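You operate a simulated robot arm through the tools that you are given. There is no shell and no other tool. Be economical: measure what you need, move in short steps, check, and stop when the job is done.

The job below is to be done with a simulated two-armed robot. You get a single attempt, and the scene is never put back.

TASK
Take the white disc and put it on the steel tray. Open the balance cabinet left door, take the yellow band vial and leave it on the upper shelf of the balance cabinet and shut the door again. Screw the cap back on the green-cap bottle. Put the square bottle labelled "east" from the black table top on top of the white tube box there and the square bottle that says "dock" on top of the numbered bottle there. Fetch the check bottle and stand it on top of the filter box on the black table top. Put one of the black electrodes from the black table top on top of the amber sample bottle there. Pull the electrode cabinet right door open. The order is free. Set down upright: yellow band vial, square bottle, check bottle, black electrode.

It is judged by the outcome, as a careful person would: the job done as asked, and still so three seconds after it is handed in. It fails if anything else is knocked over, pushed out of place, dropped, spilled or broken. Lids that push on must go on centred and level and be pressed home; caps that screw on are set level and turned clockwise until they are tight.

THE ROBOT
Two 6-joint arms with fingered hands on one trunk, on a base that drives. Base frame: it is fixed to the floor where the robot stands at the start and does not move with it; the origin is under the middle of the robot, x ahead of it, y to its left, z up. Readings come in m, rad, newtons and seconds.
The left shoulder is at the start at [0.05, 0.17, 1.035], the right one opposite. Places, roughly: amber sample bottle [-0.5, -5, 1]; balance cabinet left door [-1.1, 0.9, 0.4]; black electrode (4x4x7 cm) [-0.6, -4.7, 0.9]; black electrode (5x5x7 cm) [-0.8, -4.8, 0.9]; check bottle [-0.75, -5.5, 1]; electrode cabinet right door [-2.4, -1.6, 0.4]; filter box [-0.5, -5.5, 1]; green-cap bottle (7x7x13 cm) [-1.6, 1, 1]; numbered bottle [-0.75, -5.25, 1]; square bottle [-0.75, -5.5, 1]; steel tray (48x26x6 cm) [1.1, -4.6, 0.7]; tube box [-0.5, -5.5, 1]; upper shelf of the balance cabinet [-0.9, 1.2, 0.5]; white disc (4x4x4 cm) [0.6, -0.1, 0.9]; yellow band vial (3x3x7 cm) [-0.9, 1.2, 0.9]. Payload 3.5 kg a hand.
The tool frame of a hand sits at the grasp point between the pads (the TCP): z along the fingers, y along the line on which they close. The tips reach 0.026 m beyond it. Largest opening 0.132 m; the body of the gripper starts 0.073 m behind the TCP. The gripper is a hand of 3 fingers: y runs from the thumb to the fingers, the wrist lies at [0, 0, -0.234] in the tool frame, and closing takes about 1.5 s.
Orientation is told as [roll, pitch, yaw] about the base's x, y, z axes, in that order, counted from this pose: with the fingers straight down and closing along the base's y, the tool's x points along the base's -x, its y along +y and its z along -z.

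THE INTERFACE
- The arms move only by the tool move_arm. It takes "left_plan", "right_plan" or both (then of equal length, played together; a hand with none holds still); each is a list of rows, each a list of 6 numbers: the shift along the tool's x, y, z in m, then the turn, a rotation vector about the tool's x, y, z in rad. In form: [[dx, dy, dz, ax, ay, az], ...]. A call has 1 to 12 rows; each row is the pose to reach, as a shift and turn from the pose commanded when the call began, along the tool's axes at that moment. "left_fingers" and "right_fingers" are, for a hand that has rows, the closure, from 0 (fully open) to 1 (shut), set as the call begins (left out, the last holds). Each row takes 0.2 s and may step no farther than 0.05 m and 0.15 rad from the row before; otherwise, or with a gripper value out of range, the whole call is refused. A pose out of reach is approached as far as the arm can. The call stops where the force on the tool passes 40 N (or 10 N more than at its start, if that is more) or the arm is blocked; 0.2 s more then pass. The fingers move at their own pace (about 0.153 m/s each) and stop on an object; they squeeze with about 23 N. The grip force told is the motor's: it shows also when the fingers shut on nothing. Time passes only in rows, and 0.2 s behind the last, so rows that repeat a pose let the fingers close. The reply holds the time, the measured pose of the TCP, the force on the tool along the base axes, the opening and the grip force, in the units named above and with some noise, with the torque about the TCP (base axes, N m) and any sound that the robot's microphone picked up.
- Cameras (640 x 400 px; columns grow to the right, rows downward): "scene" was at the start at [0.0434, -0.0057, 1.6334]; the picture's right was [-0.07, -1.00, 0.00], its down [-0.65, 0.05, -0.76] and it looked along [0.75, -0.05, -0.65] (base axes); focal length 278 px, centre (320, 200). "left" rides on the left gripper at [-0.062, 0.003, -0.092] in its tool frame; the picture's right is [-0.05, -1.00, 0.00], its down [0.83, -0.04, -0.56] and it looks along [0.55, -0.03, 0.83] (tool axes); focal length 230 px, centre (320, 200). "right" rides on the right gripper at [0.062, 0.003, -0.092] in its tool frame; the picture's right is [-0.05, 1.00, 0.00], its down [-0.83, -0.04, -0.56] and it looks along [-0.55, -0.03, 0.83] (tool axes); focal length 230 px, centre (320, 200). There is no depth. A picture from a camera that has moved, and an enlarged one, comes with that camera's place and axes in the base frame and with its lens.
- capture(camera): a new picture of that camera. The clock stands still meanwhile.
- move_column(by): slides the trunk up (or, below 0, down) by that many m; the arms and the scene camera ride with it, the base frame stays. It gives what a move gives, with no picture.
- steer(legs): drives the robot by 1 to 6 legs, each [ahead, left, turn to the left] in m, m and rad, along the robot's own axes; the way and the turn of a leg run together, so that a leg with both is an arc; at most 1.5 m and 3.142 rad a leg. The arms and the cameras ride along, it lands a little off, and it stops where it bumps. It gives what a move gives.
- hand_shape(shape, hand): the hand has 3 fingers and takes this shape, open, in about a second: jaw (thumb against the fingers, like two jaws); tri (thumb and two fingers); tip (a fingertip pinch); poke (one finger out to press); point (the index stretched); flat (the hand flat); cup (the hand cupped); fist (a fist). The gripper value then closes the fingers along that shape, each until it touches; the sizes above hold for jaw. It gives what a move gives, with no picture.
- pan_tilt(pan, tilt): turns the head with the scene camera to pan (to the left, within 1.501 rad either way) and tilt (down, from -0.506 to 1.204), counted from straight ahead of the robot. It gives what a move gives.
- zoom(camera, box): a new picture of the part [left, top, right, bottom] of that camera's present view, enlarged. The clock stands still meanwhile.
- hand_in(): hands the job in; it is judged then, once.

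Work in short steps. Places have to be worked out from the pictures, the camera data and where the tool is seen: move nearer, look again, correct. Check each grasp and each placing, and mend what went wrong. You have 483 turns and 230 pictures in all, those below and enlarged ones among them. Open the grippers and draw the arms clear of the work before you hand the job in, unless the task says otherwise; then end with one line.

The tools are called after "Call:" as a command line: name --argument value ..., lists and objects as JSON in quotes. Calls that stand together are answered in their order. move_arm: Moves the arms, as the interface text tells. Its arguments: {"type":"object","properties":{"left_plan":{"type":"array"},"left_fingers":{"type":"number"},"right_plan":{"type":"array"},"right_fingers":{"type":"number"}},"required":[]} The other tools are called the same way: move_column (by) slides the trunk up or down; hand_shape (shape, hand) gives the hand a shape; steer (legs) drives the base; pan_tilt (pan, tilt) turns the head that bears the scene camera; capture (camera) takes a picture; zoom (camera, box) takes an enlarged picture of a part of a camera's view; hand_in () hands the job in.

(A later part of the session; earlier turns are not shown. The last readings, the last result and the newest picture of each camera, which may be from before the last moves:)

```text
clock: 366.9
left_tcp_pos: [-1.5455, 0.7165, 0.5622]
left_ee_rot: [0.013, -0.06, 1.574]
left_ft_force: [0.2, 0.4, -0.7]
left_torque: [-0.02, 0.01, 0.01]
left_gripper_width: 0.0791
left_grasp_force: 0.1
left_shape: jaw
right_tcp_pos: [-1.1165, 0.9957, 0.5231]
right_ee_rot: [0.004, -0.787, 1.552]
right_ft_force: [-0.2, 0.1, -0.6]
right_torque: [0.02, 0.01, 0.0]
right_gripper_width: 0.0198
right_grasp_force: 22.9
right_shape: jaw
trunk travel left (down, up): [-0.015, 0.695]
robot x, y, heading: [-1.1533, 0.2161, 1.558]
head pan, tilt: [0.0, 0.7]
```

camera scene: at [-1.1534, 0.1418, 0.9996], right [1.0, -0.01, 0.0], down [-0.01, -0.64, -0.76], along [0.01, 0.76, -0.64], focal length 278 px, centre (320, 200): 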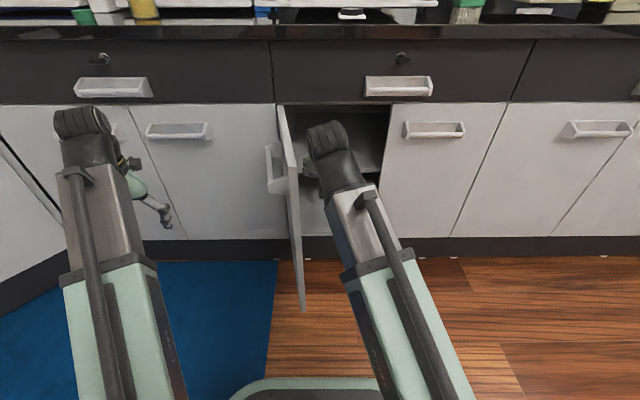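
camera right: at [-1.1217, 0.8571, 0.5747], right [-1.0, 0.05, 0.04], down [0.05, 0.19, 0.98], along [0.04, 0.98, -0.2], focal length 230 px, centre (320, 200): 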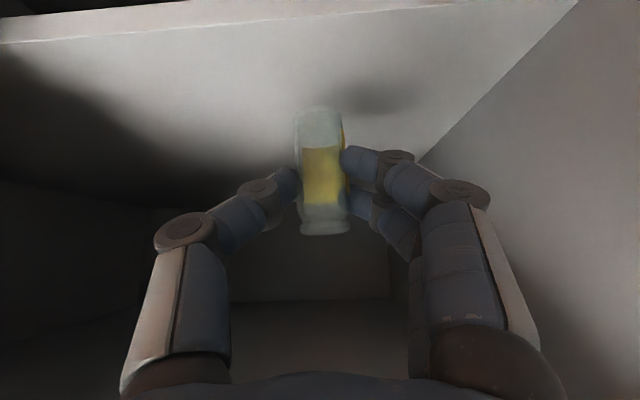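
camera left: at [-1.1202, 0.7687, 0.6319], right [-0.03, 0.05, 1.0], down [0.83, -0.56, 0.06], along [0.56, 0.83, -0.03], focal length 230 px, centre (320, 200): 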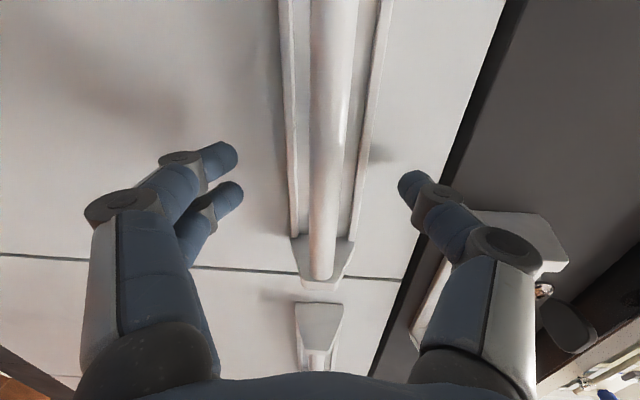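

Call:
move_arm --right_plan '[[0.0014, 0, 0.0014, 0, 0, 0], [0.0028, 0, 0.0028, 0, 0, 0]]'

Call:
move_arm --right_plan '[[0.0014, 0, 0.0014, 0, 0, 0], [0.0028, 0, 0.0028, 0, 0, 0]]'

Call:
move_arm --right_plan '[[0.0014, 0, 0.0014, 0, 0, 0], [0.0028, 0, 0.0028, 0, 0, 0]]'

```text
clock: 367.5
left_tcp_pos: [-1.5444, 0.7165, 0.5619]
left_ee_rot: [0.013, -0.06, 1.573]
left_ft_force: [0.4, 0.0, -0.2]
left_torque: [0.01, -0.01, 0.0]
left_gripper_width: 0.0792
left_grasp_force: 0.1
left_shape: jaw
right_tcp_pos: [-1.1161, 0.9957, 0.5198]
right_ee_rot: [0.002, -0.785, 1.549]
right_ft_force: [-0.4, 0.1, -0.5]
right_torque: [-0.01, 0.02, 0.04]
right_gripper_width: 0.0201
right_grasp_force: 22.9
right_shape: jaw
trunk travel left (down, up): [-0.015, 0.695]
robot x, y, heading: [-1.1509, 0.2181, 1.561]
head pan, tilt: [0.0, 0.7]
```

```text
clock: 368.1
left_tcp_pos: [-1.5451, 0.715, 0.561]
left_ee_rot: [0.011, -0.06, 1.575]
left_ft_force: [0.2, 0.2, 0.0]
left_torque: [-0.04, -0.02, 0.01]
left_gripper_width: 0.079
left_grasp_force: 0.0
left_shape: jaw
right_tcp_pos: [-1.1155, 0.9959, 0.5162]
right_ee_rot: [0.008, -0.787, 1.55]
right_ft_force: [0.8, 0.1, -0.5]
right_torque: [-0.01, -0.01, -0.02]
right_gripper_width: 0.0198
right_grasp_force: 23.1
right_shape: jaw
trunk travel left (down, up): [-0.015, 0.695]
robot x, y, heading: [-1.1528, 0.2197, 1.557]
head pan, tilt: [0.0, 0.7]
```

```text
clock: 368.7
left_tcp_pos: [-1.5454, 0.7167, 0.5613]
left_ee_rot: [0.014, -0.06, 1.576]
left_ft_force: [0.2, 0.0, -0.8]
left_torque: [0.01, -0.01, 0.01]
left_gripper_width: 0.0787
left_grasp_force: 0.1
left_shape: jaw
right_tcp_pos: [-1.1163, 0.9976, 0.5127]
right_ee_rot: [0.005, -0.786, 1.551]
right_ft_force: [0.4, -0.4, 0.6]
right_torque: [-0.01, -0.04, -0.01]
right_gripper_width: 0.0198
right_grasp_force: 23.2
right_shape: jaw
trunk travel left (down, up): [-0.015, 0.695]
robot x, y, heading: [-1.1527, 0.2146, 1.559]
head pan, tilt: [0.0, 0.7]
```

Call:
zoom --camera "right" --box '[220, 20, 420, 250]'

```text
1.74 times, centred on (320, 135) of right
camera zoom: at [-1.1208, 0.8876, 0.5346], right [-1.0, 0.05, 0.04], down [0.05, 0.19, 0.98], along [0.04, 0.98, -0.2], focal length 400 px, centre (320, 313)
```

zoom: 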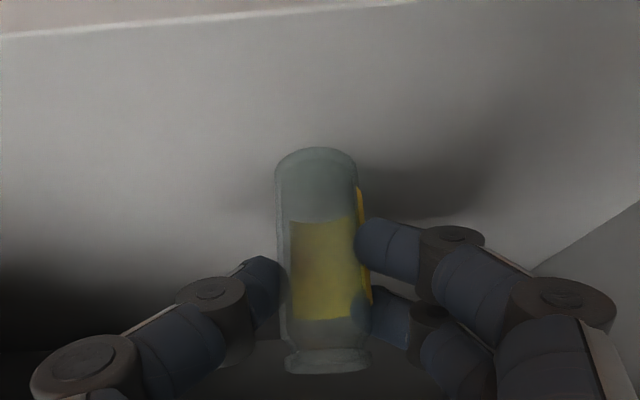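

Call:
move_arm --right_plan '[[0.0014, 0, 0.0014, 0, 0, 0], [0.0028, 0, 0.0028, 0, 0, 0]]'

Call:
move_arm --right_plan '[[0.0014, 0, 0.0014, 0, 0, 0], [0.0028, 0, 0.0028, 0, 0, 0]]'

Call:
move_arm --right_plan '[[0.0014, 0, 0.0014, 0, 0, 0], [0.0028, 0, 0.0028, 0, 0, 0]]'

Call:
move_arm --right_plan '[[0.0014, 0, 0.0014, 0, 0, 0], [0.0028, 0, 0.0028, 0, 0, 0]]'

```text
clock: 369.3
left_tcp_pos: [-1.5454, 0.7175, 0.5634]
left_ee_rot: [0.013, -0.062, 1.573]
left_ft_force: [-0.3, -0.1, -0.4]
left_torque: [0.0, -0.01, 0.0]
left_gripper_width: 0.0788
left_grasp_force: 0.2
left_shape: jaw
right_tcp_pos: [-1.1152, 0.9962, 0.5099]
right_ee_rot: [0.006, -0.791, 1.549]
right_ft_force: [1.5, 5.2, 16.2]
right_torque: [0.21, -0.01, -0.02]
right_gripper_width: 0.0204
right_grasp_force: 22.7
right_shape: jaw
trunk travel left (down, up): [-0.015, 0.695]
robot x, y, heading: [-1.1507, 0.2145, 1.558]
head pan, tilt: [0.0, 0.7]
```

```text
clock: 369.9
left_tcp_pos: [-1.5465, 0.7163, 0.5613]
left_ee_rot: [0.013, -0.062, 1.573]
left_ft_force: [-0.5, -0.1, -0.2]
left_torque: [-0.01, -0.01, -0.04]
left_gripper_width: 0.0792
left_grasp_force: 0.0
left_shape: jaw
right_tcp_pos: [-1.1163, 0.9959, 0.5021]
right_ee_rot: [0.006, -0.782, 1.551]
right_ft_force: [-0.1, -0.5, 12.1]
right_torque: [0.01, 0.04, -0.02]
right_gripper_width: 0.0201
right_grasp_force: 23.0
right_shape: jaw
trunk travel left (down, up): [-0.015, 0.695]
robot x, y, heading: [-1.1493, 0.2187, 1.561]
head pan, tilt: [0.0, 0.7]
```

```text
clock: 370.5
left_tcp_pos: [-1.545, 0.716, 0.5607]
left_ee_rot: [0.014, -0.063, 1.574]
left_ft_force: [-1.2, -0.4, -0.3]
left_torque: [0.0, -0.04, -0.01]
left_gripper_width: 0.079
left_grasp_force: 0.1
left_shape: jaw
right_tcp_pos: [-1.1162, 0.9954, 0.5005]
right_ee_rot: [0.004, -0.786, 1.551]
right_ft_force: [0.1, -1.9, 13.3]
right_torque: [-0.01, -0.04, -0.07]
right_gripper_width: 0.0198
right_grasp_force: 22.6
right_shape: jaw
trunk travel left (down, up): [-0.015, 0.695]
robot x, y, heading: [-1.1518, 0.2215, 1.562]
head pan, tilt: [0.0, 0.7]
```

```text
clock: 371.1
left_tcp_pos: [-1.5447, 0.715, 0.562]
left_ee_rot: [0.011, -0.062, 1.575]
left_ft_force: [1.0, 0.3, 0.8]
left_torque: [0.0, -0.01, 0.01]
left_gripper_width: 0.0791
left_grasp_force: 0.0
left_shape: jaw
right_tcp_pos: [-1.1157, 0.9948, 0.4973]
right_ee_rot: [0.006, -0.787, 1.551]
right_ft_force: [0.7, -2.0, 18.0]
right_torque: [0.01, 0.04, -0.04]
right_gripper_width: 0.0198
right_grasp_force: 22.9
right_shape: jaw
trunk travel left (down, up): [-0.015, 0.695]
robot x, y, heading: [-1.1511, 0.2231, 1.559]
head pan, tilt: [0.0, 0.7]
```

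Contact was at TCP ≈ 0.51, and the vial then slid a little in the grip. I'll check that it's upright before releasing.

Call:
zoom --camera "right" --box '[220, 20, 420, 250]'

```text
1.74 times, centred on (320, 135) of right
camera zoom: at [-1.1209, 0.8868, 0.5196], right [-1.0, 0.05, 0.04], down [0.05, 0.19, 0.98], along [0.04, 0.98, -0.19], focal length 400 px, centre (320, 313)
```

zoom: 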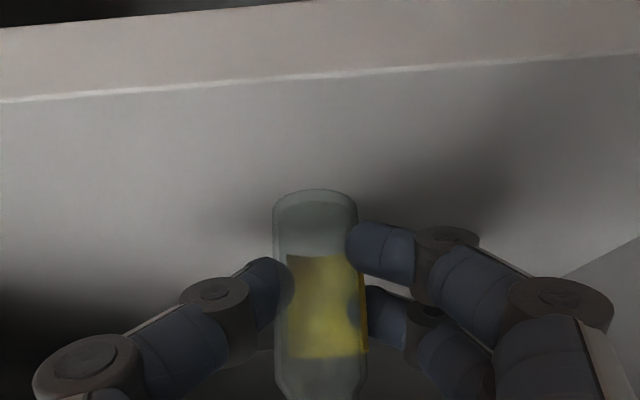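

It's upright. I'll relax slightly, open, and check.

Call:
move_arm --right_plan '[[-0.0011, 0, -0.0011, 0, 0, 0], [-0.0014, 0, -0.0014, 0, 0, 0]]'

Call:
move_arm --right_plan '[[0, 0, 0, 0, 0, 0], [0, 0, 0, 0, 0, 0], [0, 0, 0, 0, 0, 0], [0, 0, 0, 0, 0, 0]]' --right_fingers 0.45

Call:
zoom --camera "right" --box '[180, 20, 460, 290]'

```text
clock: 371.7
left_tcp_pos: [-1.5455, 0.7165, 0.5623]
left_ee_rot: [0.013, -0.06, 1.574]
left_ft_force: [0.1, -0.3, -0.4]
left_torque: [-0.03, 0.01, -0.01]
left_gripper_width: 0.079
left_grasp_force: 0.0
left_shape: jaw
right_tcp_pos: [-1.1161, 0.9962, 0.4981]
right_ee_rot: [0.005, -0.783, 1.55]
right_ft_force: [0.7, -2.6, 7.6]
right_torque: [-0.08, -0.01, -0.06]
right_gripper_width: 0.0195
right_grasp_force: 23.5
right_shape: jaw
trunk travel left (down, up): [-0.015, 0.695]
robot x, y, heading: [-1.1513, 0.2198, 1.559]
head pan, tilt: [0.0, 0.7]
```

```text
clock: 372.7
left_tcp_pos: [-1.5456, 0.7164, 0.5613]
left_ee_rot: [0.012, -0.061, 1.573]
left_ft_force: [-0.3, 0.7, -0.4]
left_torque: [0.02, -0.02, 0.04]
left_gripper_width: 0.0792
left_grasp_force: 0.1
left_shape: jaw
right_tcp_pos: [-1.1157, 0.9965, 0.4973]
right_ee_rot: [0.003, -0.786, 1.551]
right_ft_force: [-0.1, -0.3, -0.7]
right_torque: [0.0, 0.0, 0.03]
right_gripper_width: 0.072
right_grasp_force: 0.0
right_shape: jaw
trunk travel left (down, up): [-0.015, 0.695]
robot x, y, heading: [-1.1535, 0.2214, 1.562]
head pan, tilt: [0.0, 0.7]
```

```text
1.48 times, centred on (320, 155) of right
camera zoom: at [-1.1211, 0.8872, 0.52], right [-1.0, 0.05, 0.04], down [0.05, 0.19, 0.98], along [0.04, 0.98, -0.2], focal length 341 px, centre (320, 267)
```

zoom: 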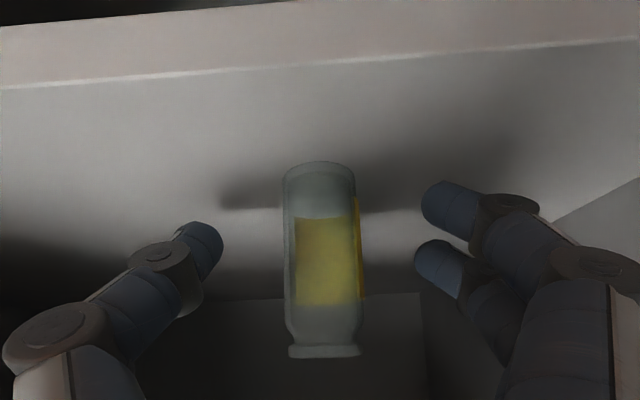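

The vial stands alone on the upper shelf. I'll withdraw straight back.

Call:
move_arm --right_plan '[[0.02, 0, -0.022, 0, 0, 0], [0.04, 0, -0.045, 0, 0, 0], [0.06, 0, -0.068, 0, 0, 0], [0.078, 0, -0.092, 0, 0, 0]]'

Call:
steer --legs '[[-0.2, 0, 0]]'

Call:
capture --camera "right"

```text
clock: 373.7
left_tcp_pos: [-1.5451, 0.7175, 0.5609]
left_ee_rot: [0.012, -0.062, 1.575]
left_ft_force: [-0.2, 0.1, -0.8]
left_torque: [0.02, 0.02, -0.02]
left_gripper_width: 0.0793
left_grasp_force: 0.1
left_shape: jaw
right_tcp_pos: [-1.1169, 0.8757, 0.5079]
right_ee_rot: [0.004, -0.785, 1.552]
right_ft_force: [-0.3, 0.3, 0.3]
right_torque: [0.03, 0.02, -0.01]
right_gripper_width: 0.0719
right_grasp_force: 0.0
right_shape: jaw
trunk travel left (down, up): [-0.015, 0.695]
robot x, y, heading: [-1.1525, 0.2195, 1.559]
head pan, tilt: [0.0, 0.7]
```

```text
clock: 375.3
left_tcp_pos: [-1.547, 0.5167, 0.5621]
left_ee_rot: [0.012, -0.062, 1.573]
left_ft_force: [-0.4, -0.3, -0.2]
left_torque: [0.0, -0.01, 0.02]
left_gripper_width: 0.0793
left_grasp_force: 0.1
left_shape: jaw
right_tcp_pos: [-1.1178, 0.6746, 0.5088]
right_ee_rot: [0.005, -0.785, 1.55]
right_ft_force: [0.2, 0.3, -0.5]
right_torque: [0.01, 0.01, -0.01]
right_gripper_width: 0.0721
right_grasp_force: 0.1
right_shape: jaw
trunk travel left (down, up): [-0.015, 0.695]
robot x, y, heading: [-1.1535, 0.0164, 1.565]
head pan, tilt: [0.0, 0.7]
```

```text
38 pictures are left
camera right: at [-1.1237, 0.5654, 0.5297], right [-1.0, 0.05, 0.04], down [0.05, 0.19, 0.98], along [0.05, 0.98, -0.2], focal length 230 px, centre (320, 200)
```

right: 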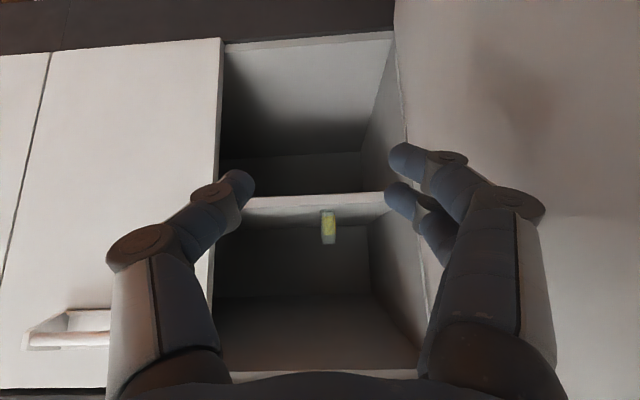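

The vial stands on the shelf. Before shutting the door, I'll move the right hand aside to the right and up.

Call:
move_arm --right_plan '[[-0.01, -0.045, -0.01, 0, 0, 0], [-0.02, -0.09, -0.02, 0, 0, 0], [-0.03, -0.135, -0.03, 0, 0, 0], [-0.04, -0.18, -0.04, 0, 0, 0], [-0.05, -0.225, -0.05, 0, 0, 0], [-0.06, -0.27, -0.06, 0, 0, 0], [-0.07, -0.31, -0.07, 0, 0, 0]]'

Call:
steer --legs '[[0.1, 0, 0], [0, -0.35, 0]]'

Call:
capture --camera "scene"

```text
clock: 376.9
left_tcp_pos: [-1.5467, 0.5159, 0.5626]
left_ee_rot: [0.009, -0.061, 1.572]
left_ft_force: [0.2, -0.4, 0.0]
left_torque: [0.02, 0.01, 0.01]
left_gripper_width: 0.079
left_grasp_force: 0.0
left_shape: jaw
right_tcp_pos: [-0.808, 0.6691, 0.6066]
right_ee_rot: [0.004, -0.786, 1.552]
right_ft_force: [-0.7, -0.3, 0.4]
right_torque: [-0.03, -0.02, -0.03]
right_gripper_width: 0.072
right_grasp_force: 0.1
right_shape: jaw
trunk travel left (down, up): [-0.015, 0.695]
robot x, y, heading: [-1.1537, 0.0153, 1.559]
head pan, tilt: [0.0, 0.7]
```

```text
clock: 379.9
left_tcp_pos: [-1.1952, 0.6111, 0.562]
left_ee_rot: [0.012, -0.061, 1.573]
left_ft_force: [0.6, 0.6, -1.1]
left_torque: [0.02, -0.03, 0.0]
left_gripper_width: 0.0792
left_grasp_force: 0.0
left_shape: jaw
right_tcp_pos: [-0.4564, 0.7642, 0.6062]
right_ee_rot: [0.004, -0.785, 1.548]
right_ft_force: [0.7, -0.3, -0.9]
right_torque: [0.01, 0.0, -0.01]
right_gripper_width: 0.0722
right_grasp_force: 0.1
right_shape: jaw
trunk travel left (down, up): [-0.015, 0.695]
robot x, y, heading: [-0.802, 0.1117, 1.56]
head pan, tilt: [0.0, 0.7]
```

```text
37 pictures are left
camera scene: at [-0.8022, 0.1574, 0.9996], right [1.0, -0.01, 0.0], down [-0.01, -0.64, -0.76], along [0.01, 0.76, -0.64], focal length 278 px, centre (320, 200)
```

scene: 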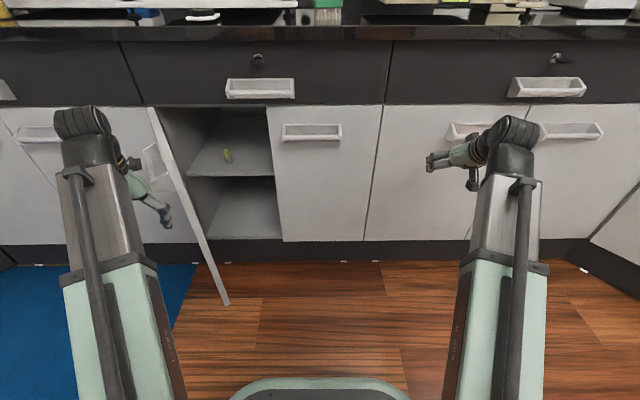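

The door is swinging shut and the vial is undisturbed. I'll draw the right hand back so the base can push forward.

Call:
move_arm --right_plan '[[0.027, 0, -0.027, 0, 0, 0], [0.053, 0, -0.053, 0, 0, 0], [0.08, 0, -0.08, 0, 0, 0], [0.106, 0, -0.106, 0, 0, 0]]'

Call:
steer --legs '[[0.17, -0.06, 0]]'

Call:
capture --camera "scene"

```text
clock: 380.9
left_tcp_pos: [-1.1953, 0.6119, 0.5612]
left_ee_rot: [0.013, -0.063, 1.573]
left_ft_force: [0.0, 0.5, 0.4]
left_torque: [-0.02, -0.03, 0.01]
left_gripper_width: 0.079
left_grasp_force: 0.0
left_shape: jaw
right_tcp_pos: [-0.4545, 0.6204, 0.6138]
right_ee_rot: [0.005, -0.784, 1.551]
right_ft_force: [0.5, 0.0, 0.2]
right_torque: [0.0, 0.0, -0.01]
right_gripper_width: 0.072
right_grasp_force: 0.1
right_shape: jaw
right hand out of reach, approached as far as the arm can: row 4
trunk travel left (down, up): [-0.015, 0.695]
robot x, y, heading: [-0.8012, 0.1096, 1.56]
head pan, tilt: [0.0, 0.7]
```

```text
clock: 381.9
left_tcp_pos: [-1.1766, 0.6441, 0.5647]
left_ee_rot: [0.004, -0.049, 1.563]
left_ft_force: [6.2, -13.8, 12.6]
left_torque: [1.03, 0.01, -0.41]
left_gripper_width: 0.0794
left_grasp_force: 0.0
left_shape: jaw
right_tcp_pos: [-0.4393, 0.6607, 0.6136]
right_ee_rot: [0.006, -0.783, 1.548]
right_ft_force: [0.1, 0.0, 0.6]
right_torque: [-0.03, 0.02, 0.01]
right_gripper_width: 0.072
right_grasp_force: 0.1
right_shape: jaw
trunk travel left (down, up): [-0.015, 0.695]
robot x, y, heading: [-0.7888, 0.1521, 1.56]
head pan, tilt: [0.0, 0.7]
stopped in leg 1: the force on the tool passed its limit (the readings are from after the stop); the commanded pose is now the measured one
```

```text
36 pictures are left
camera scene: at [-0.7865, 0.1959, 0.9996], right [1.0, -0.01, 0.0], down [-0.01, -0.64, -0.77], along [0.01, 0.77, -0.64], focal length 278 px, centre (320, 200)
```

scene: 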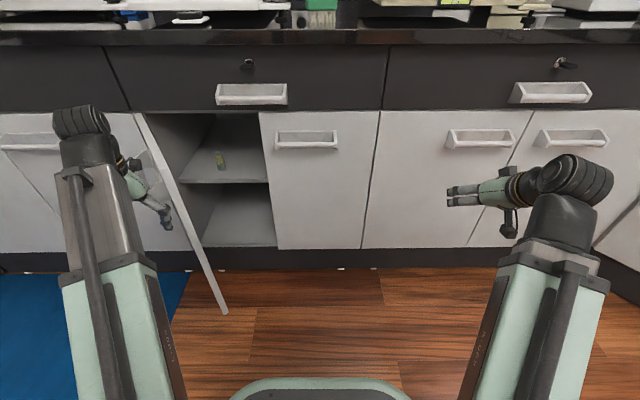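

The hand jammed on the handle because I pushed too much in +y. I'll follow the door's arc instead, in small diagonal legs.

Call:
steer --legs '[[-0.01, 0, 0], [0.03, -0.066, 0], [0.03, -0.03, 0], [0.03, -0.02, 0]]'

Call:
capture --camera "scene"

```text
clock: 384.2
left_tcp_pos: [-1.0589, 0.7243, 0.5628]
left_ee_rot: [0.004, -0.047, 1.565]
left_ft_force: [0.2, 0.3, 0.0]
left_torque: [0.01, -0.01, 0.01]
left_gripper_width: 0.0796
left_grasp_force: 0.0
left_shape: jaw
right_tcp_pos: [-0.3222, 0.7401, 0.6121]
right_ee_rot: [0.005, -0.784, 1.549]
right_ft_force: [-0.5, 0.7, 0.2]
right_torque: [-0.01, -0.01, 0.02]
right_gripper_width: 0.072
right_grasp_force: 0.1
right_shape: jaw
trunk travel left (down, up): [-0.015, 0.695]
robot x, y, heading: [-0.6686, 0.2302, 1.559]
head pan, tilt: [0.0, 0.7]
```

```text
35 pictures are left
camera scene: at [-0.6702, 0.276, 0.9996], right [1.0, -0.01, 0.0], down [-0.01, -0.64, -0.76], along [0.01, 0.76, -0.64], focal length 278 px, centre (320, 200)
```

scene: 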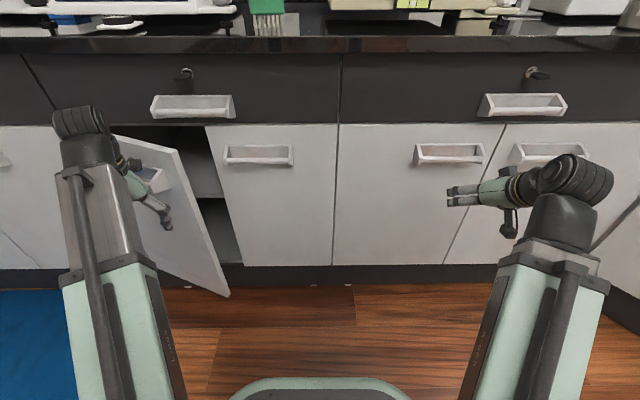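

The door is nearly shut. I'll push straight ahead now.

Call:
steer --legs '[[0.05, -0.01, 0], [0.04, 0, 0]]'

Call:
capture --camera "scene"

```text
clock: 385.6
left_tcp_pos: [-1.0488, 0.8145, 0.562]
left_ee_rot: [0.004, -0.049, 1.565]
left_ft_force: [0.0, -0.5, -0.6]
left_torque: [0.0, 0.0, -0.01]
left_gripper_width: 0.0796
left_grasp_force: 0.0
left_shape: jaw
right_tcp_pos: [-0.3109, 0.8284, 0.6127]
right_ee_rot: [0.005, -0.783, 1.55]
right_ft_force: [0.2, -0.3, 0.2]
right_torque: [0.0, -0.02, 0.01]
right_gripper_width: 0.0719
right_grasp_force: 0.2
right_shape: jaw
trunk travel left (down, up): [-0.015, 0.695]
robot x, y, heading: [-0.6624, 0.32, 1.562]
head pan, tilt: [0.0, 0.7]
```

```text
34 pictures are left
camera scene: at [-0.6591, 0.3655, 0.9996], right [1.0, -0.01, 0.0], down [-0.01, -0.64, -0.76], along [0.01, 0.76, -0.64], focal length 278 px, centre (320, 200)
```

scene: 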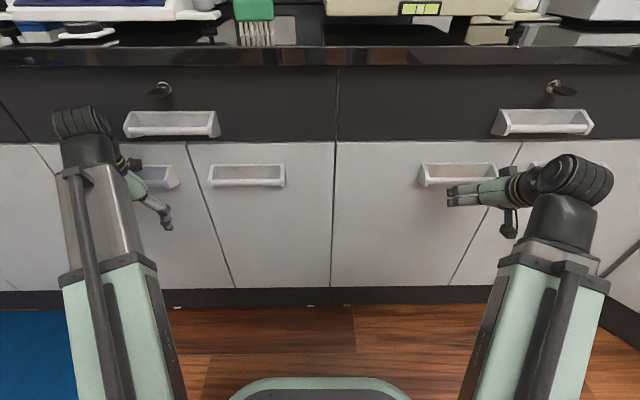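

The door appears closed. I'll give it a last small push and check the seam.

Call:
steer --legs '[[0.02, 0, 0]]'

Call:
zoom --camera "scene" --box '[80, 120, 260, 300]'

```text
clock: 386.5
left_tcp_pos: [-1.0485, 0.8254, 0.5635]
left_ee_rot: [-0.002, -0.04, 1.568]
left_ft_force: [0.5, -2.4, 0.6]
left_torque: [0.32, 0.07, -0.03]
left_gripper_width: 0.0792
left_grasp_force: 0.0
left_shape: jaw
right_tcp_pos: [-0.3119, 0.8466, 0.6132]
right_ee_rot: [0.005, -0.784, 1.55]
right_ft_force: [0.3, 0.5, 0.0]
right_torque: [0.0, -0.05, -0.02]
right_gripper_width: 0.0721
right_grasp_force: 0.1
right_shape: jaw
trunk travel left (down, up): [-0.015, 0.695]
robot x, y, heading: [-0.6603, 0.3361, 1.556]
head pan, tilt: [0.0, 0.7]
stopped in leg 1: the force on the tool passed its limit (the readings are from after the stop); the commanded pose is now the measured one
```

```text
2.22 times, centred on (170, 210) of scene
camera zoom: at [-0.6589, 0.3817, 0.9995], right [1.0, -0.01, 0.0], down [-0.01, -0.64, -0.77], along [0.01, 0.77, -0.64], focal length 618 px, centre (653, 178)
```

zoom: 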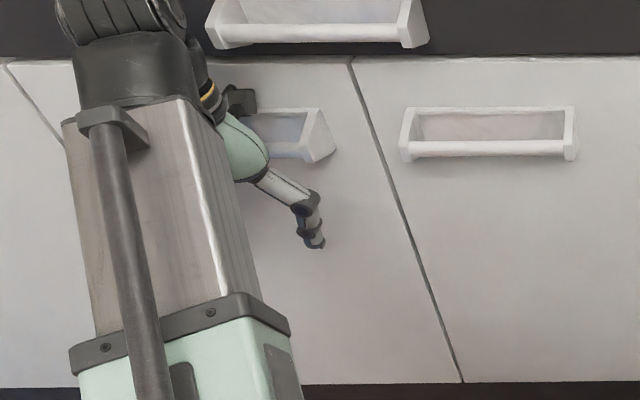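

The door is shut tight. Now the bottle: I'll back off, raise the trunk and slide left to it.

Call:
steer --legs '[[-0.32, 0, 0], [0, 0.93, 0]]'

Call:
move_column --by 0.4

Call:
move_column --by 0.2

Call:
capture --camera "scene"

```text
clock: 393.1
left_tcp_pos: [-1.9872, 0.5173, 0.5634]
left_ee_rot: [0.002, -0.039, 1.566]
left_ft_force: [1.0, -1.1, -0.3]
left_torque: [0.01, -0.01, 0.01]
left_gripper_width: 0.0792
left_grasp_force: 0.0
left_shape: jaw
right_tcp_pos: [-1.2515, 0.5372, 0.613]
right_ee_rot: [0.006, -0.784, 1.55]
right_ft_force: [0.0, 1.0, 0.2]
right_torque: [0.0, -0.03, -0.01]
right_gripper_width: 0.0722
right_grasp_force: 0.1
right_shape: jaw
trunk travel left (down, up): [-0.015, 0.695]
robot x, y, heading: [-1.5958, 0.026, 1.56]
head pan, tilt: [0.0, 0.7]
```

```text
clock: 396.9
left_tcp_pos: [-1.9879, 0.5168, 0.963]
left_ee_rot: [0.002, -0.041, 1.567]
left_ft_force: [-0.6, -0.2, 0.8]
left_torque: [0.01, 0.01, -0.04]
left_gripper_width: 0.0791
left_grasp_force: 0.0
left_shape: jaw
right_tcp_pos: [-1.2505, 0.5375, 1.0133]
right_ee_rot: [0.006, -0.784, 1.55]
right_ft_force: [-0.1, -0.4, 0.5]
right_torque: [-0.01, 0.0, 0.02]
right_gripper_width: 0.0722
right_grasp_force: 0.1
right_shape: jaw
trunk travel left (down, up): [-0.415, 0.295]
robot x, y, heading: [-1.597, 0.0296, 1.564]
head pan, tilt: [0.0, 0.7]
```

```text
clock: 399.1
left_tcp_pos: [-1.9896, 0.5169, 1.1627]
left_ee_rot: [0.0, -0.04, 1.566]
left_ft_force: [0.8, 0.6, 0.4]
left_torque: [-0.01, -0.01, -0.01]
left_gripper_width: 0.0792
left_grasp_force: 0.0
left_shape: jaw
right_tcp_pos: [-1.2526, 0.5369, 1.2131]
right_ee_rot: [0.003, -0.785, 1.549]
right_ft_force: [0.1, 0.5, 0.1]
right_torque: [0.01, -0.01, -0.02]
right_gripper_width: 0.0722
right_grasp_force: 0.0
right_shape: jaw
trunk travel left (down, up): [-0.615, 0.095]
robot x, y, heading: [-1.6016, 0.0272, 1.558]
head pan, tilt: [0.0, 0.7]
```

```text
32 pictures are left
camera scene: at [-1.5995, 0.0733, 1.5995], right [1.0, -0.01, 0.0], down [-0.01, -0.64, -0.76], along [0.01, 0.76, -0.64], focal length 278 px, centre (320, 200)
```

scene: 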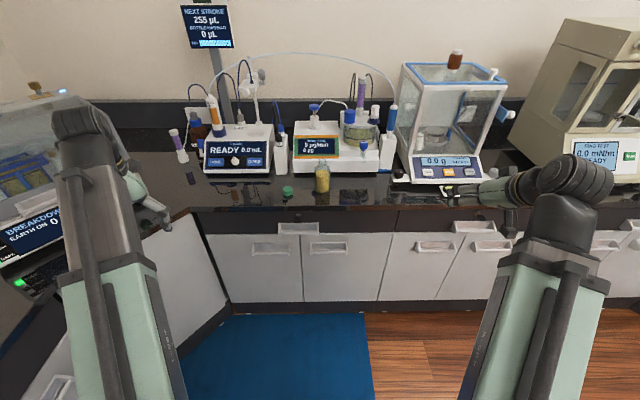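

Call:
zoom --camera "scene" --box '[260, 130, 360, 220]'

```text
4.44 times, centred on (310, 175) of scene
camera zoom: at [-1.5995, 0.0733, 1.5995], right [1.0, -0.01, 0.0], down [-0.01, -0.64, -0.76], along [0.01, 0.76, -0.64], focal length 1236 px, centre (364, 311)
```

zoom: 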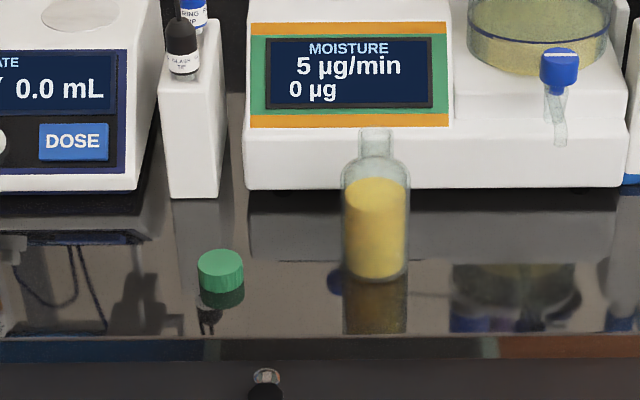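

The bottle stands at about (-1.577, 0.978) and its cap at (-1.719, 0.956), top up. I'll bring the left hand inward with a counter-clockwise pre-turn, fingers open, then drive closer.

Call:
move_arm --left_plan '[[0, -0.02, 0, 0, 0, -0.13], [0, -0.04, 0, 0, 0, -0.26], [0, -0.06, 0, 0, 0, -0.39], [0, -0.08, 0, 0, 0, -0.52], [0, -0.1, 0, 0, 0, -0.65], [0, -0.12, 0, 0, 0, -0.78], [0, -0.14, 0, 0, 0, -0.91], [0, -0.16, 0, 0.0, 0, -1.05], [0, -0.17, 0, 0, 0.0, -1.2]]' --left_fingers 0.4

Call:
steer --legs '[[0, -0.1, 0], [0.36, 0, 0]]'

Call:
capture --camera "left"

```text
clock: 401.1
left_tcp_pos: [-1.8189, 0.5335, 1.1337]
left_ee_rot: [-0.046, -0.02, 2.768]
left_ft_force: [0.0, 0.0, -0.3]
left_torque: [0.01, 0.01, 0.01]
left_gripper_width: 0.0792
left_grasp_force: 0.1
left_shape: jaw
left hand out of reach, approached as far as the arm can: row 1, 2, 3, 4, 5, 6, 7, 8, 9
right_tcp_pos: [-1.2514, 0.5377, 1.2126]
right_ee_rot: [0.006, -0.781, 1.55]
right_ft_force: [0.7, 0.6, -0.5]
right_torque: [0.03, 0.01, -0.01]
right_gripper_width: 0.0719
right_grasp_force: 0.1
right_shape: jaw
trunk travel left (down, up): [-0.615, 0.095]
robot x, y, heading: [-1.5939, 0.0315, 1.563]
head pan, tilt: [0.0, 0.7]
```

```text
clock: 404.2
left_tcp_pos: [-1.7116, 0.8982, 1.1326]
left_ee_rot: [-0.044, -0.018, 2.766]
left_ft_force: [-0.6, 0.1, -0.6]
left_torque: [0.01, 0.02, 0.0]
left_gripper_width: 0.0793
left_grasp_force: 0.1
left_shape: jaw
right_tcp_pos: [-1.1435, 0.9011, 1.2129]
right_ee_rot: [0.005, -0.78, 1.548]
right_ft_force: [0.5, 1.0, -0.8]
right_torque: [0.0, 0.02, 0.01]
right_gripper_width: 0.072
right_grasp_force: 0.1
right_shape: jaw
trunk travel left (down, up): [-0.615, 0.095]
robot x, y, heading: [-1.4933, 0.393, 1.553]
head pan, tilt: [0.0, 0.7]
```

```text
30 pictures are left
camera left: at [-1.7688, 0.9152, 1.2262], right [0.32, 0.95, 0.05], down [0.79, -0.29, 0.54], along [0.52, -0.14, -0.84], focal length 230 px, centre (320, 200)
```

left: 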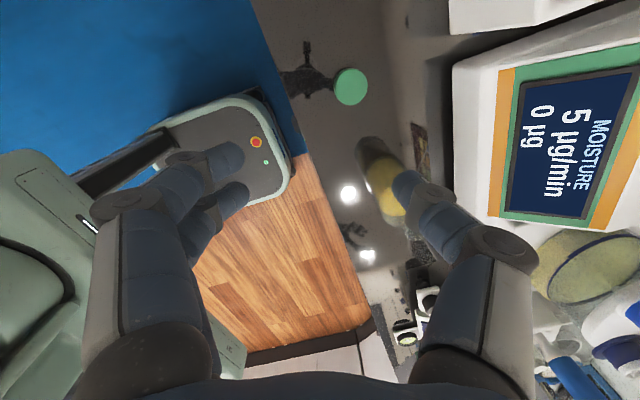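

The cap is at about (-1.7195, 0.954). I'll level the hand, move above it and descend part way.

Call:
move_arm --left_plan '[[-0.014, -0.025, 0.02, -0.022, 0.009, 0], [-0.028, -0.049, 0.05, -0.044, 0.018, 0], [-0.028, -0.049, 0.09, -0.044, 0.018, 0], [-0.028, -0.049, 0.13, -0.044, 0.018, 0], [-0.028, -0.049, 0.15, -0.044, 0.018, 0]]'

Call:
capture --camera "left"

```text
clock: 405.4
left_tcp_pos: [-1.7193, 0.9612, 0.9863]
left_ee_rot: [-0.001, -0.002, 2.762]
left_ft_force: [-0.8, 0.5, -0.6]
left_torque: [0.01, 0.0, 0.03]
left_gripper_width: 0.0794
left_grasp_force: 0.2
left_shape: jaw
right_tcp_pos: [-1.1438, 0.8988, 1.2125]
right_ee_rot: [0.004, -0.785, 1.549]
right_ft_force: [-0.2, -0.7, -0.7]
right_torque: [0.0, -0.02, 0.03]
right_gripper_width: 0.0723
right_grasp_force: 0.1
right_shape: jaw
trunk travel left (down, up): [-0.615, 0.095]
robot x, y, heading: [-1.4911, 0.3915, 1.556]
head pan, tilt: [0.0, 0.7]
```

```text
29 pictures are left
camera left: at [-1.7759, 0.9821, 1.0784], right [0.32, 0.95, 0.0], down [0.79, -0.27, 0.55], along [0.53, -0.18, -0.83], focal length 230 px, centre (320, 200)
```

left: 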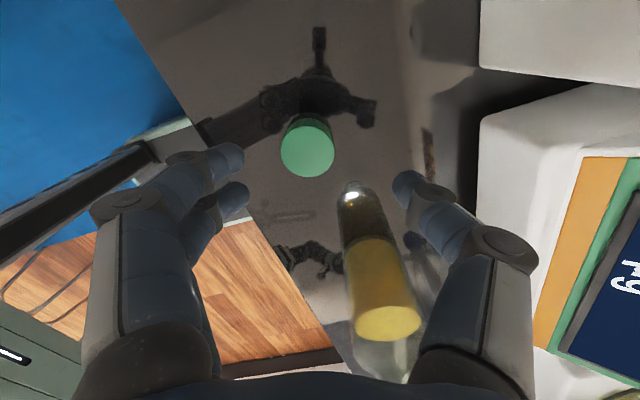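

I'll make a small correction, then descend to the cap and close.

Call:
move_arm --left_plan '[[0.0058, 0.0078, 0.02, 0, 0, 0], [0.0058, 0.0078, 0.045, 0, 0, 0], [0.0058, 0.0078, 0.061, 0, 0, 0]]'

Call:
move_arm --left_plan '[[0, 0, 0, 0, 0, 0], [0, 0, 0, 0, 0, 0], [0, 0, 0, 0, 0, 0], [0, 0, 0, 0, 0, 0]]' --left_fingers 1

Call:
capture --camera "left"

```text
clock: 406.2
left_tcp_pos: [-1.7164, 0.9527, 0.9269]
left_ee_rot: [-0.003, -0.004, 2.763]
left_ft_force: [-0.9, 0.9, 10.3]
left_torque: [-0.44, 0.19, -0.03]
left_gripper_width: 0.0784
left_grasp_force: 0.0
left_shape: jaw
right_tcp_pos: [-1.1445, 0.8988, 1.2134]
right_ee_rot: [0.007, -0.784, 1.548]
right_ft_force: [-1.0, 0.3, -0.1]
right_torque: [0.02, 0.02, 0.01]
right_gripper_width: 0.0721
right_grasp_force: 0.0
right_shape: jaw
trunk travel left (down, up): [-0.615, 0.095]
robot x, y, heading: [-1.495, 0.3933, 1.557]
head pan, tilt: [0.0, 0.7]
```

```text
clock: 407.2
left_tcp_pos: [-1.7171, 0.9518, 0.9261]
left_ee_rot: [-0.002, -0.003, 2.764]
left_ft_force: [-4.0, -1.3, 16.0]
left_torque: [-0.8, 0.34, -0.2]
left_gripper_width: 0.0317
left_grasp_force: 22.6
left_shape: jaw
right_tcp_pos: [-1.144, 0.8984, 1.2138]
right_ee_rot: [0.004, -0.783, 1.548]
right_ft_force: [-0.7, -1.0, 0.1]
right_torque: [-0.04, 0.02, 0.01]
right_gripper_width: 0.0719
right_grasp_force: 0.0
right_shape: jaw
trunk travel left (down, up): [-0.615, 0.095]
robot x, y, heading: [-1.4884, 0.389, 1.555]
head pan, tilt: [0.0, 0.7]
```

```text
28 pictures are left
camera left: at [-1.7746, 0.9721, 1.0186], right [0.32, 0.95, 0.0], down [0.79, -0.27, 0.55], along [0.52, -0.17, -0.83], focal length 230 px, centre (320, 200)
```

left: 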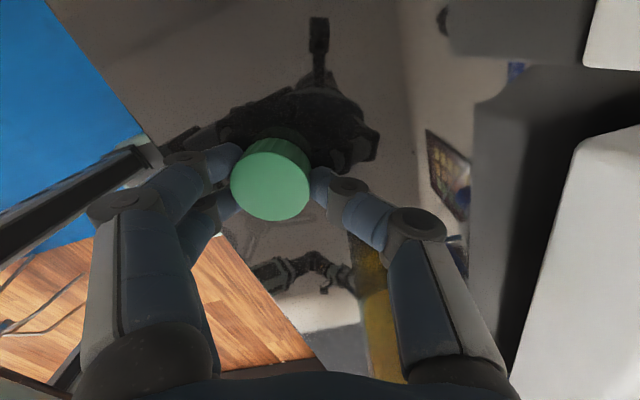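

The fingertips rubbed on the counter, so the grip closed unevenly. I'll open, rise 5 mm and grip again.

Call:
move_arm --left_plan '[[0, 0, 0, 0, 0, 0], [0, 0, 0, 0, 0, 0], [0, 0, -0.005, 0, 0, 0], [0, 0, -0.005, 0, 0, 0]]' --left_fingers 0.4

Call:
capture --camera "left"

```text
clock: 408.2
left_tcp_pos: [-1.7169, 0.9503, 0.9293]
left_ee_rot: [-0.001, -0.001, 2.764]
left_ft_force: [-0.6, 0.3, -0.4]
left_torque: [-0.02, 0.02, 0.01]
left_gripper_width: 0.0787
left_grasp_force: 0.0
left_shape: jaw
right_tcp_pos: [-1.1438, 0.8998, 1.2125]
right_ee_rot: [0.006, -0.785, 1.548]
right_ft_force: [0.0, -0.5, 0.0]
right_torque: [0.01, -0.01, 0.0]
right_gripper_width: 0.0718
right_grasp_force: 0.0
right_shape: jaw
trunk travel left (down, up): [-0.615, 0.095]
robot x, y, heading: [-1.4938, 0.3922, 1.558]
head pan, tilt: [0.0, 0.7]
```

```text
27 pictures are left
camera left: at [-1.7744, 0.973, 1.0223], right [0.32, 0.95, 0.0], down [0.79, -0.27, 0.55], along [0.53, -0.18, -0.83], focal length 230 px, centre (320, 200)
```

left: 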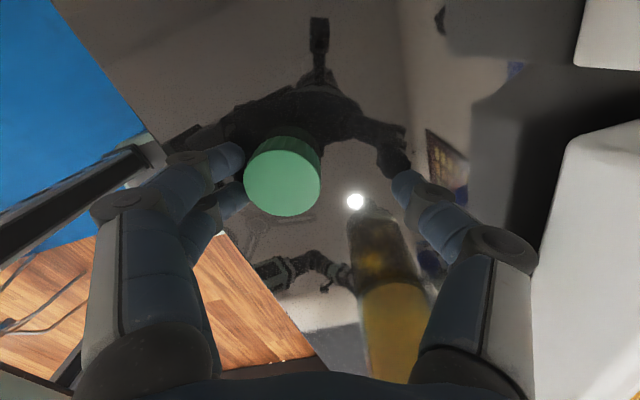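

Call:
move_arm --left_plan '[[-0.001, 0.009, 0, 0, 0, 0], [-0.002, 0.017, 0, 0, 0, 0], [-0.002, 0.017, 0, 0, 0, 0]]'

Call:
move_arm --left_plan '[[0, 0, 0, 0, 0, 0], [0, 0, 0, 0, 0, 0], [0, 0, 0, 0, 0, 0], [0, 0, 0, 0, 0, 0]]' --left_fingers 1

Call:
move_arm --left_plan '[[0, 0, -0.03, 0, 0, 0], [0, 0, -0.07, 0, 0, 0], [0, 0, -0.11, 0, 0, 0], [0, 0, -0.15, 0, 0, 0], [0, 0, -0.17, 0, 0, 0]]'

Call:
capture --camera "left"

```text
clock: 409.0
left_tcp_pos: [-1.7255, 0.9375, 0.9309]
left_ee_rot: [-0.003, -0.002, 2.762]
left_ft_force: [0.2, 0.5, -0.3]
left_torque: [-0.02, -0.03, -0.01]
left_gripper_width: 0.0791
left_grasp_force: 0.1
left_shape: jaw
right_tcp_pos: [-1.1451, 0.8991, 1.2125]
right_ee_rot: [0.005, -0.784, 1.548]
right_ft_force: [-0.3, 0.0, -0.5]
right_torque: [-0.03, 0.01, 0.0]
right_gripper_width: 0.0724
right_grasp_force: 0.1
right_shape: jaw
trunk travel left (down, up): [-0.615, 0.095]
robot x, y, heading: [-1.4903, 0.3955, 1.558]
head pan, tilt: [0.0, 0.7]
```

```text
clock: 410.0
left_tcp_pos: [-1.7252, 0.9369, 0.9305]
left_ee_rot: [-0.001, -0.001, 2.762]
left_ft_force: [0.5, 0.4, -0.1]
left_torque: [-0.01, 0.01, 0.01]
left_gripper_width: 0.0312
left_grasp_force: 22.7
left_shape: jaw
right_tcp_pos: [-1.1451, 0.9004, 1.2114]
right_ee_rot: [0.005, -0.783, 1.548]
right_ft_force: [0.1, -0.8, 0.5]
right_torque: [0.05, -0.03, -0.01]
right_gripper_width: 0.0724
right_grasp_force: 0.2
right_shape: jaw
trunk travel left (down, up): [-0.615, 0.095]
robot x, y, heading: [-1.4934, 0.3922, 1.559]
head pan, tilt: [0.0, 0.7]
```

```text
clock: 411.2
left_tcp_pos: [-1.7246, 0.9358, 1.1015]
left_ee_rot: [-0.003, -0.002, 2.763]
left_ft_force: [0.4, -0.7, -0.2]
left_torque: [0.01, 0.04, -0.02]
left_gripper_width: 0.0312
left_grasp_force: 22.9
left_shape: jaw
right_tcp_pos: [-1.144, 0.8993, 1.2129]
right_ee_rot: [0.006, -0.783, 1.546]
right_ft_force: [0.0, 0.2, -0.3]
right_torque: [0.0, 0.03, 0.0]
right_gripper_width: 0.0721
right_grasp_force: 0.2
right_shape: jaw
trunk travel left (down, up): [-0.615, 0.095]
robot x, y, heading: [-1.4954, 0.3907, 1.553]
head pan, tilt: [0.0, 0.7]
```

```text
26 pictures are left
camera left: at [-1.7825, 0.9577, 1.193], right [0.32, 0.95, 0.0], down [0.79, -0.27, 0.55], along [0.53, -0.18, -0.83], focal length 230 px, centre (320, 200)
```

left: 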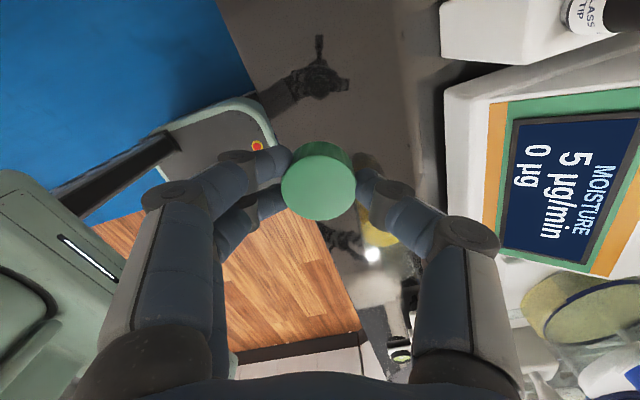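

The cap is held level. I'll carry it above the bottle neck and look.

Call:
move_arm --left_plan '[[0, 0, -0.03, 0, 0, 0], [0.03, -0.023, -0.03, 0, 0, 0], [0.06, -0.047, -0.03, 0, 0, 0], [0.09, -0.07, -0.03, 0, 0, 0], [0.1222, -0.0934, -0.03, 0, 0, 0]]'

Call:
capture --camera "left"

Call:
zoom --camera "scene" --box '[220, 170, 320, 270]'

```text
clock: 412.4
left_tcp_pos: [-1.5772, 0.9779, 1.1306]
left_ee_rot: [0.0, -0.001, 2.765]
left_ft_force: [0.6, 0.4, 0.6]
left_torque: [0.01, 0.01, -0.03]
left_gripper_width: 0.031
left_grasp_force: 23.2
left_shape: jaw
right_tcp_pos: [-1.1433, 0.9004, 1.212]
right_ee_rot: [0.007, -0.784, 1.548]
right_ft_force: [-0.8, 0.7, 0.4]
right_torque: [0.0, -0.01, 0.04]
right_gripper_width: 0.0721
right_grasp_force: 0.1
right_shape: jaw
trunk travel left (down, up): [-0.615, 0.095]
robot x, y, heading: [-1.4914, 0.3905, 1.554]
head pan, tilt: [0.0, 0.7]
```

```text
25 pictures are left
camera left: at [-1.6341, 0.9986, 1.2234], right [0.32, 0.95, 0.0], down [0.79, -0.27, 0.55], along [0.52, -0.18, -0.83], focal length 230 px, centre (320, 200)
```

left: 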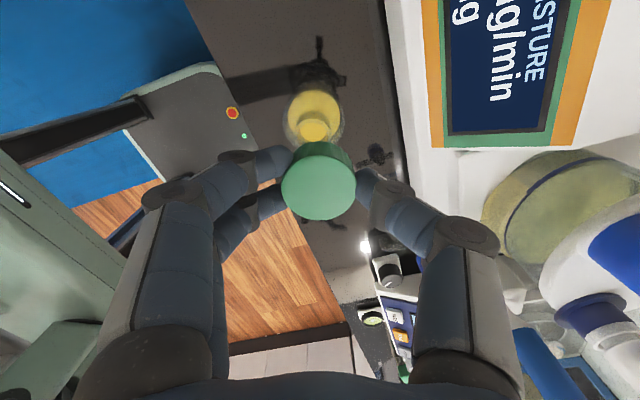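

```text
4.00 times, centred on (270, 220) of scene
camera zoom: at [-1.4922, 0.4368, 1.5996], right [1.0, -0.01, 0.0], down [-0.01, -0.64, -0.76], along [0.01, 0.76, -0.64], focal length 1112 px, centre (520, 120)
```

zoom: 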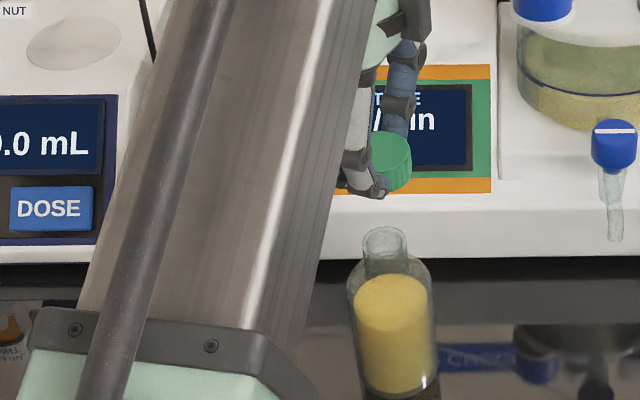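

The views put the neck about 6 mm to -x and 3 mm to -y of the cap axis. I'll correct and lower the cap onto the neck.

Call:
move_arm --left_plan '[[-0.0045, 0.005, 0.01, 0, 0, 0], [-0.0045, 0.005, 0.03, 0, 0, 0], [-0.0045, 0.005, 0.045, 0, 0, 0]]'

Call:
zoom --camera "left" --box '[240, 80, 400, 230]'

Call:
zoom --camera "scene" --box '[220, 170, 320, 270]'

```text
clock: 413.2
left_tcp_pos: [-1.5833, 0.9743, 1.0862]
left_ee_rot: [-0.004, 0.0, 2.763]
left_ft_force: [-1.6, 0.1, 0.1]
left_torque: [0.01, 0.0, 0.01]
left_gripper_width: 0.0314
left_grasp_force: 23.4
left_shape: jaw
right_tcp_pos: [-1.1452, 0.8994, 1.2137]
right_ee_rot: [0.006, -0.784, 1.546]
right_ft_force: [-0.2, 0.4, -0.7]
right_torque: [0.01, -0.02, 0.0]
right_gripper_width: 0.072
right_grasp_force: 0.0
right_shape: jaw
trunk travel left (down, up): [-0.615, 0.095]
robot x, y, heading: [-1.4928, 0.3896, 1.553]
head pan, tilt: [0.0, 0.7]
```

```text
2.67 times, centred on (320, 155) of left
camera zoom: at [-1.6407, 0.9957, 1.1781], right [0.32, 0.95, 0.0], down [0.79, -0.27, 0.55], along [0.53, -0.18, -0.83], focal length 614 px, centre (320, 320)
```

zoom: 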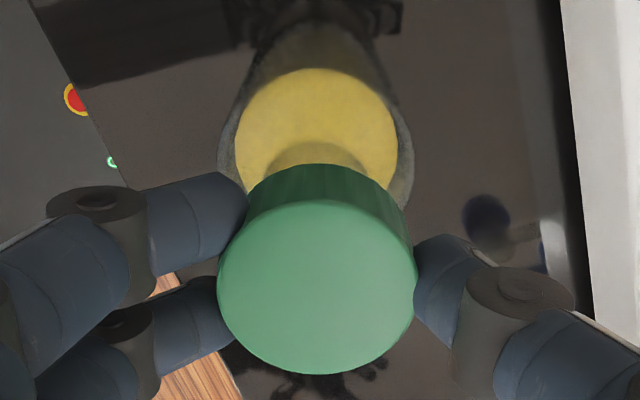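

```text
4.00 times, centred on (270, 220) of scene
camera zoom: at [-1.4926, 0.4367, 1.5996], right [1.0, -0.01, 0.0], down [-0.01, -0.64, -0.76], along [0.01, 0.76, -0.64], focal length 1112 px, centre (520, 120)
```

zoom: 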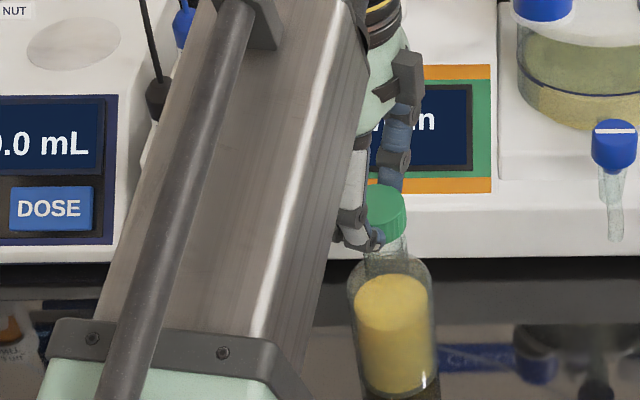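

The cap is aligned over the neck in both views. I'll lower gently.

Call:
move_arm --left_plan '[[0, 0, 0.004, 0, 0, 0], [0, 0, 0.009, 0, 0, 0]]'

Call:
move_arm --left_plan '[[0, 0, 0.003, 0, 0, 0], [0, 0, 0.006, 0, 0, 0]]'

Call:
move_arm --left_plan '[[0, 0, 0.003, 0, 0, 0], [0, 0, 0.005, 0, 0, 0]]'

```text
clock: 413.8
left_tcp_pos: [-1.583, 0.9752, 1.0766]
left_ee_rot: [-0.001, -0.002, 2.765]
left_ft_force: [-0.2, 0.7, 0.5]
left_torque: [-0.02, -0.02, 0.01]
left_gripper_width: 0.0312
left_grasp_force: 22.8
left_shape: jaw
right_tcp_pos: [-1.1444, 0.8995, 1.2123]
right_ee_rot: [0.005, -0.785, 1.548]
right_ft_force: [0.1, 0.2, -0.7]
right_torque: [-0.02, -0.03, 0.0]
right_gripper_width: 0.0722
right_grasp_force: 0.1
right_shape: jaw
trunk travel left (down, up): [-0.615, 0.095]
robot x, y, heading: [-1.4922, 0.3887, 1.555]
head pan, tilt: [0.0, 0.7]
```

```text
clock: 414.4
left_tcp_pos: [-1.5831, 0.975, 1.0709]
left_ee_rot: [-0.001, -0.001, 2.765]
left_ft_force: [0.6, -0.6, 0.4]
left_torque: [-0.01, 0.0, 0.01]
left_gripper_width: 0.0312
left_grasp_force: 23.6
left_shape: jaw
right_tcp_pos: [-1.1451, 0.8989, 1.2128]
right_ee_rot: [0.005, -0.784, 1.548]
right_ft_force: [-0.3, 0.3, -0.9]
right_torque: [-0.02, -0.03, -0.04]
right_gripper_width: 0.072
right_grasp_force: 0.0
right_shape: jaw
trunk travel left (down, up): [-0.615, 0.095]
robot x, y, heading: [-1.49, 0.3901, 1.556]
head pan, tilt: [0.0, 0.7]
```

```text
clock: 415.0
left_tcp_pos: [-1.5817, 0.9757, 1.0666]
left_ee_rot: [-0.003, -0.002, 2.761]
left_ft_force: [0.8, -0.2, -0.3]
left_torque: [0.01, 0.03, 0.02]
left_gripper_width: 0.0311
left_grasp_force: 22.6
left_shape: jaw
right_tcp_pos: [-1.144, 0.9003, 1.2133]
right_ee_rot: [0.005, -0.783, 1.547]
right_ft_force: [0.4, 0.0, -0.1]
right_torque: [0.01, 0.0, -0.06]
right_gripper_width: 0.0718
right_grasp_force: 0.0
right_shape: jaw
trunk travel left (down, up): [-0.615, 0.095]
robot x, y, heading: [-1.4905, 0.3884, 1.56]
head pan, tilt: [0.0, 0.7]
```

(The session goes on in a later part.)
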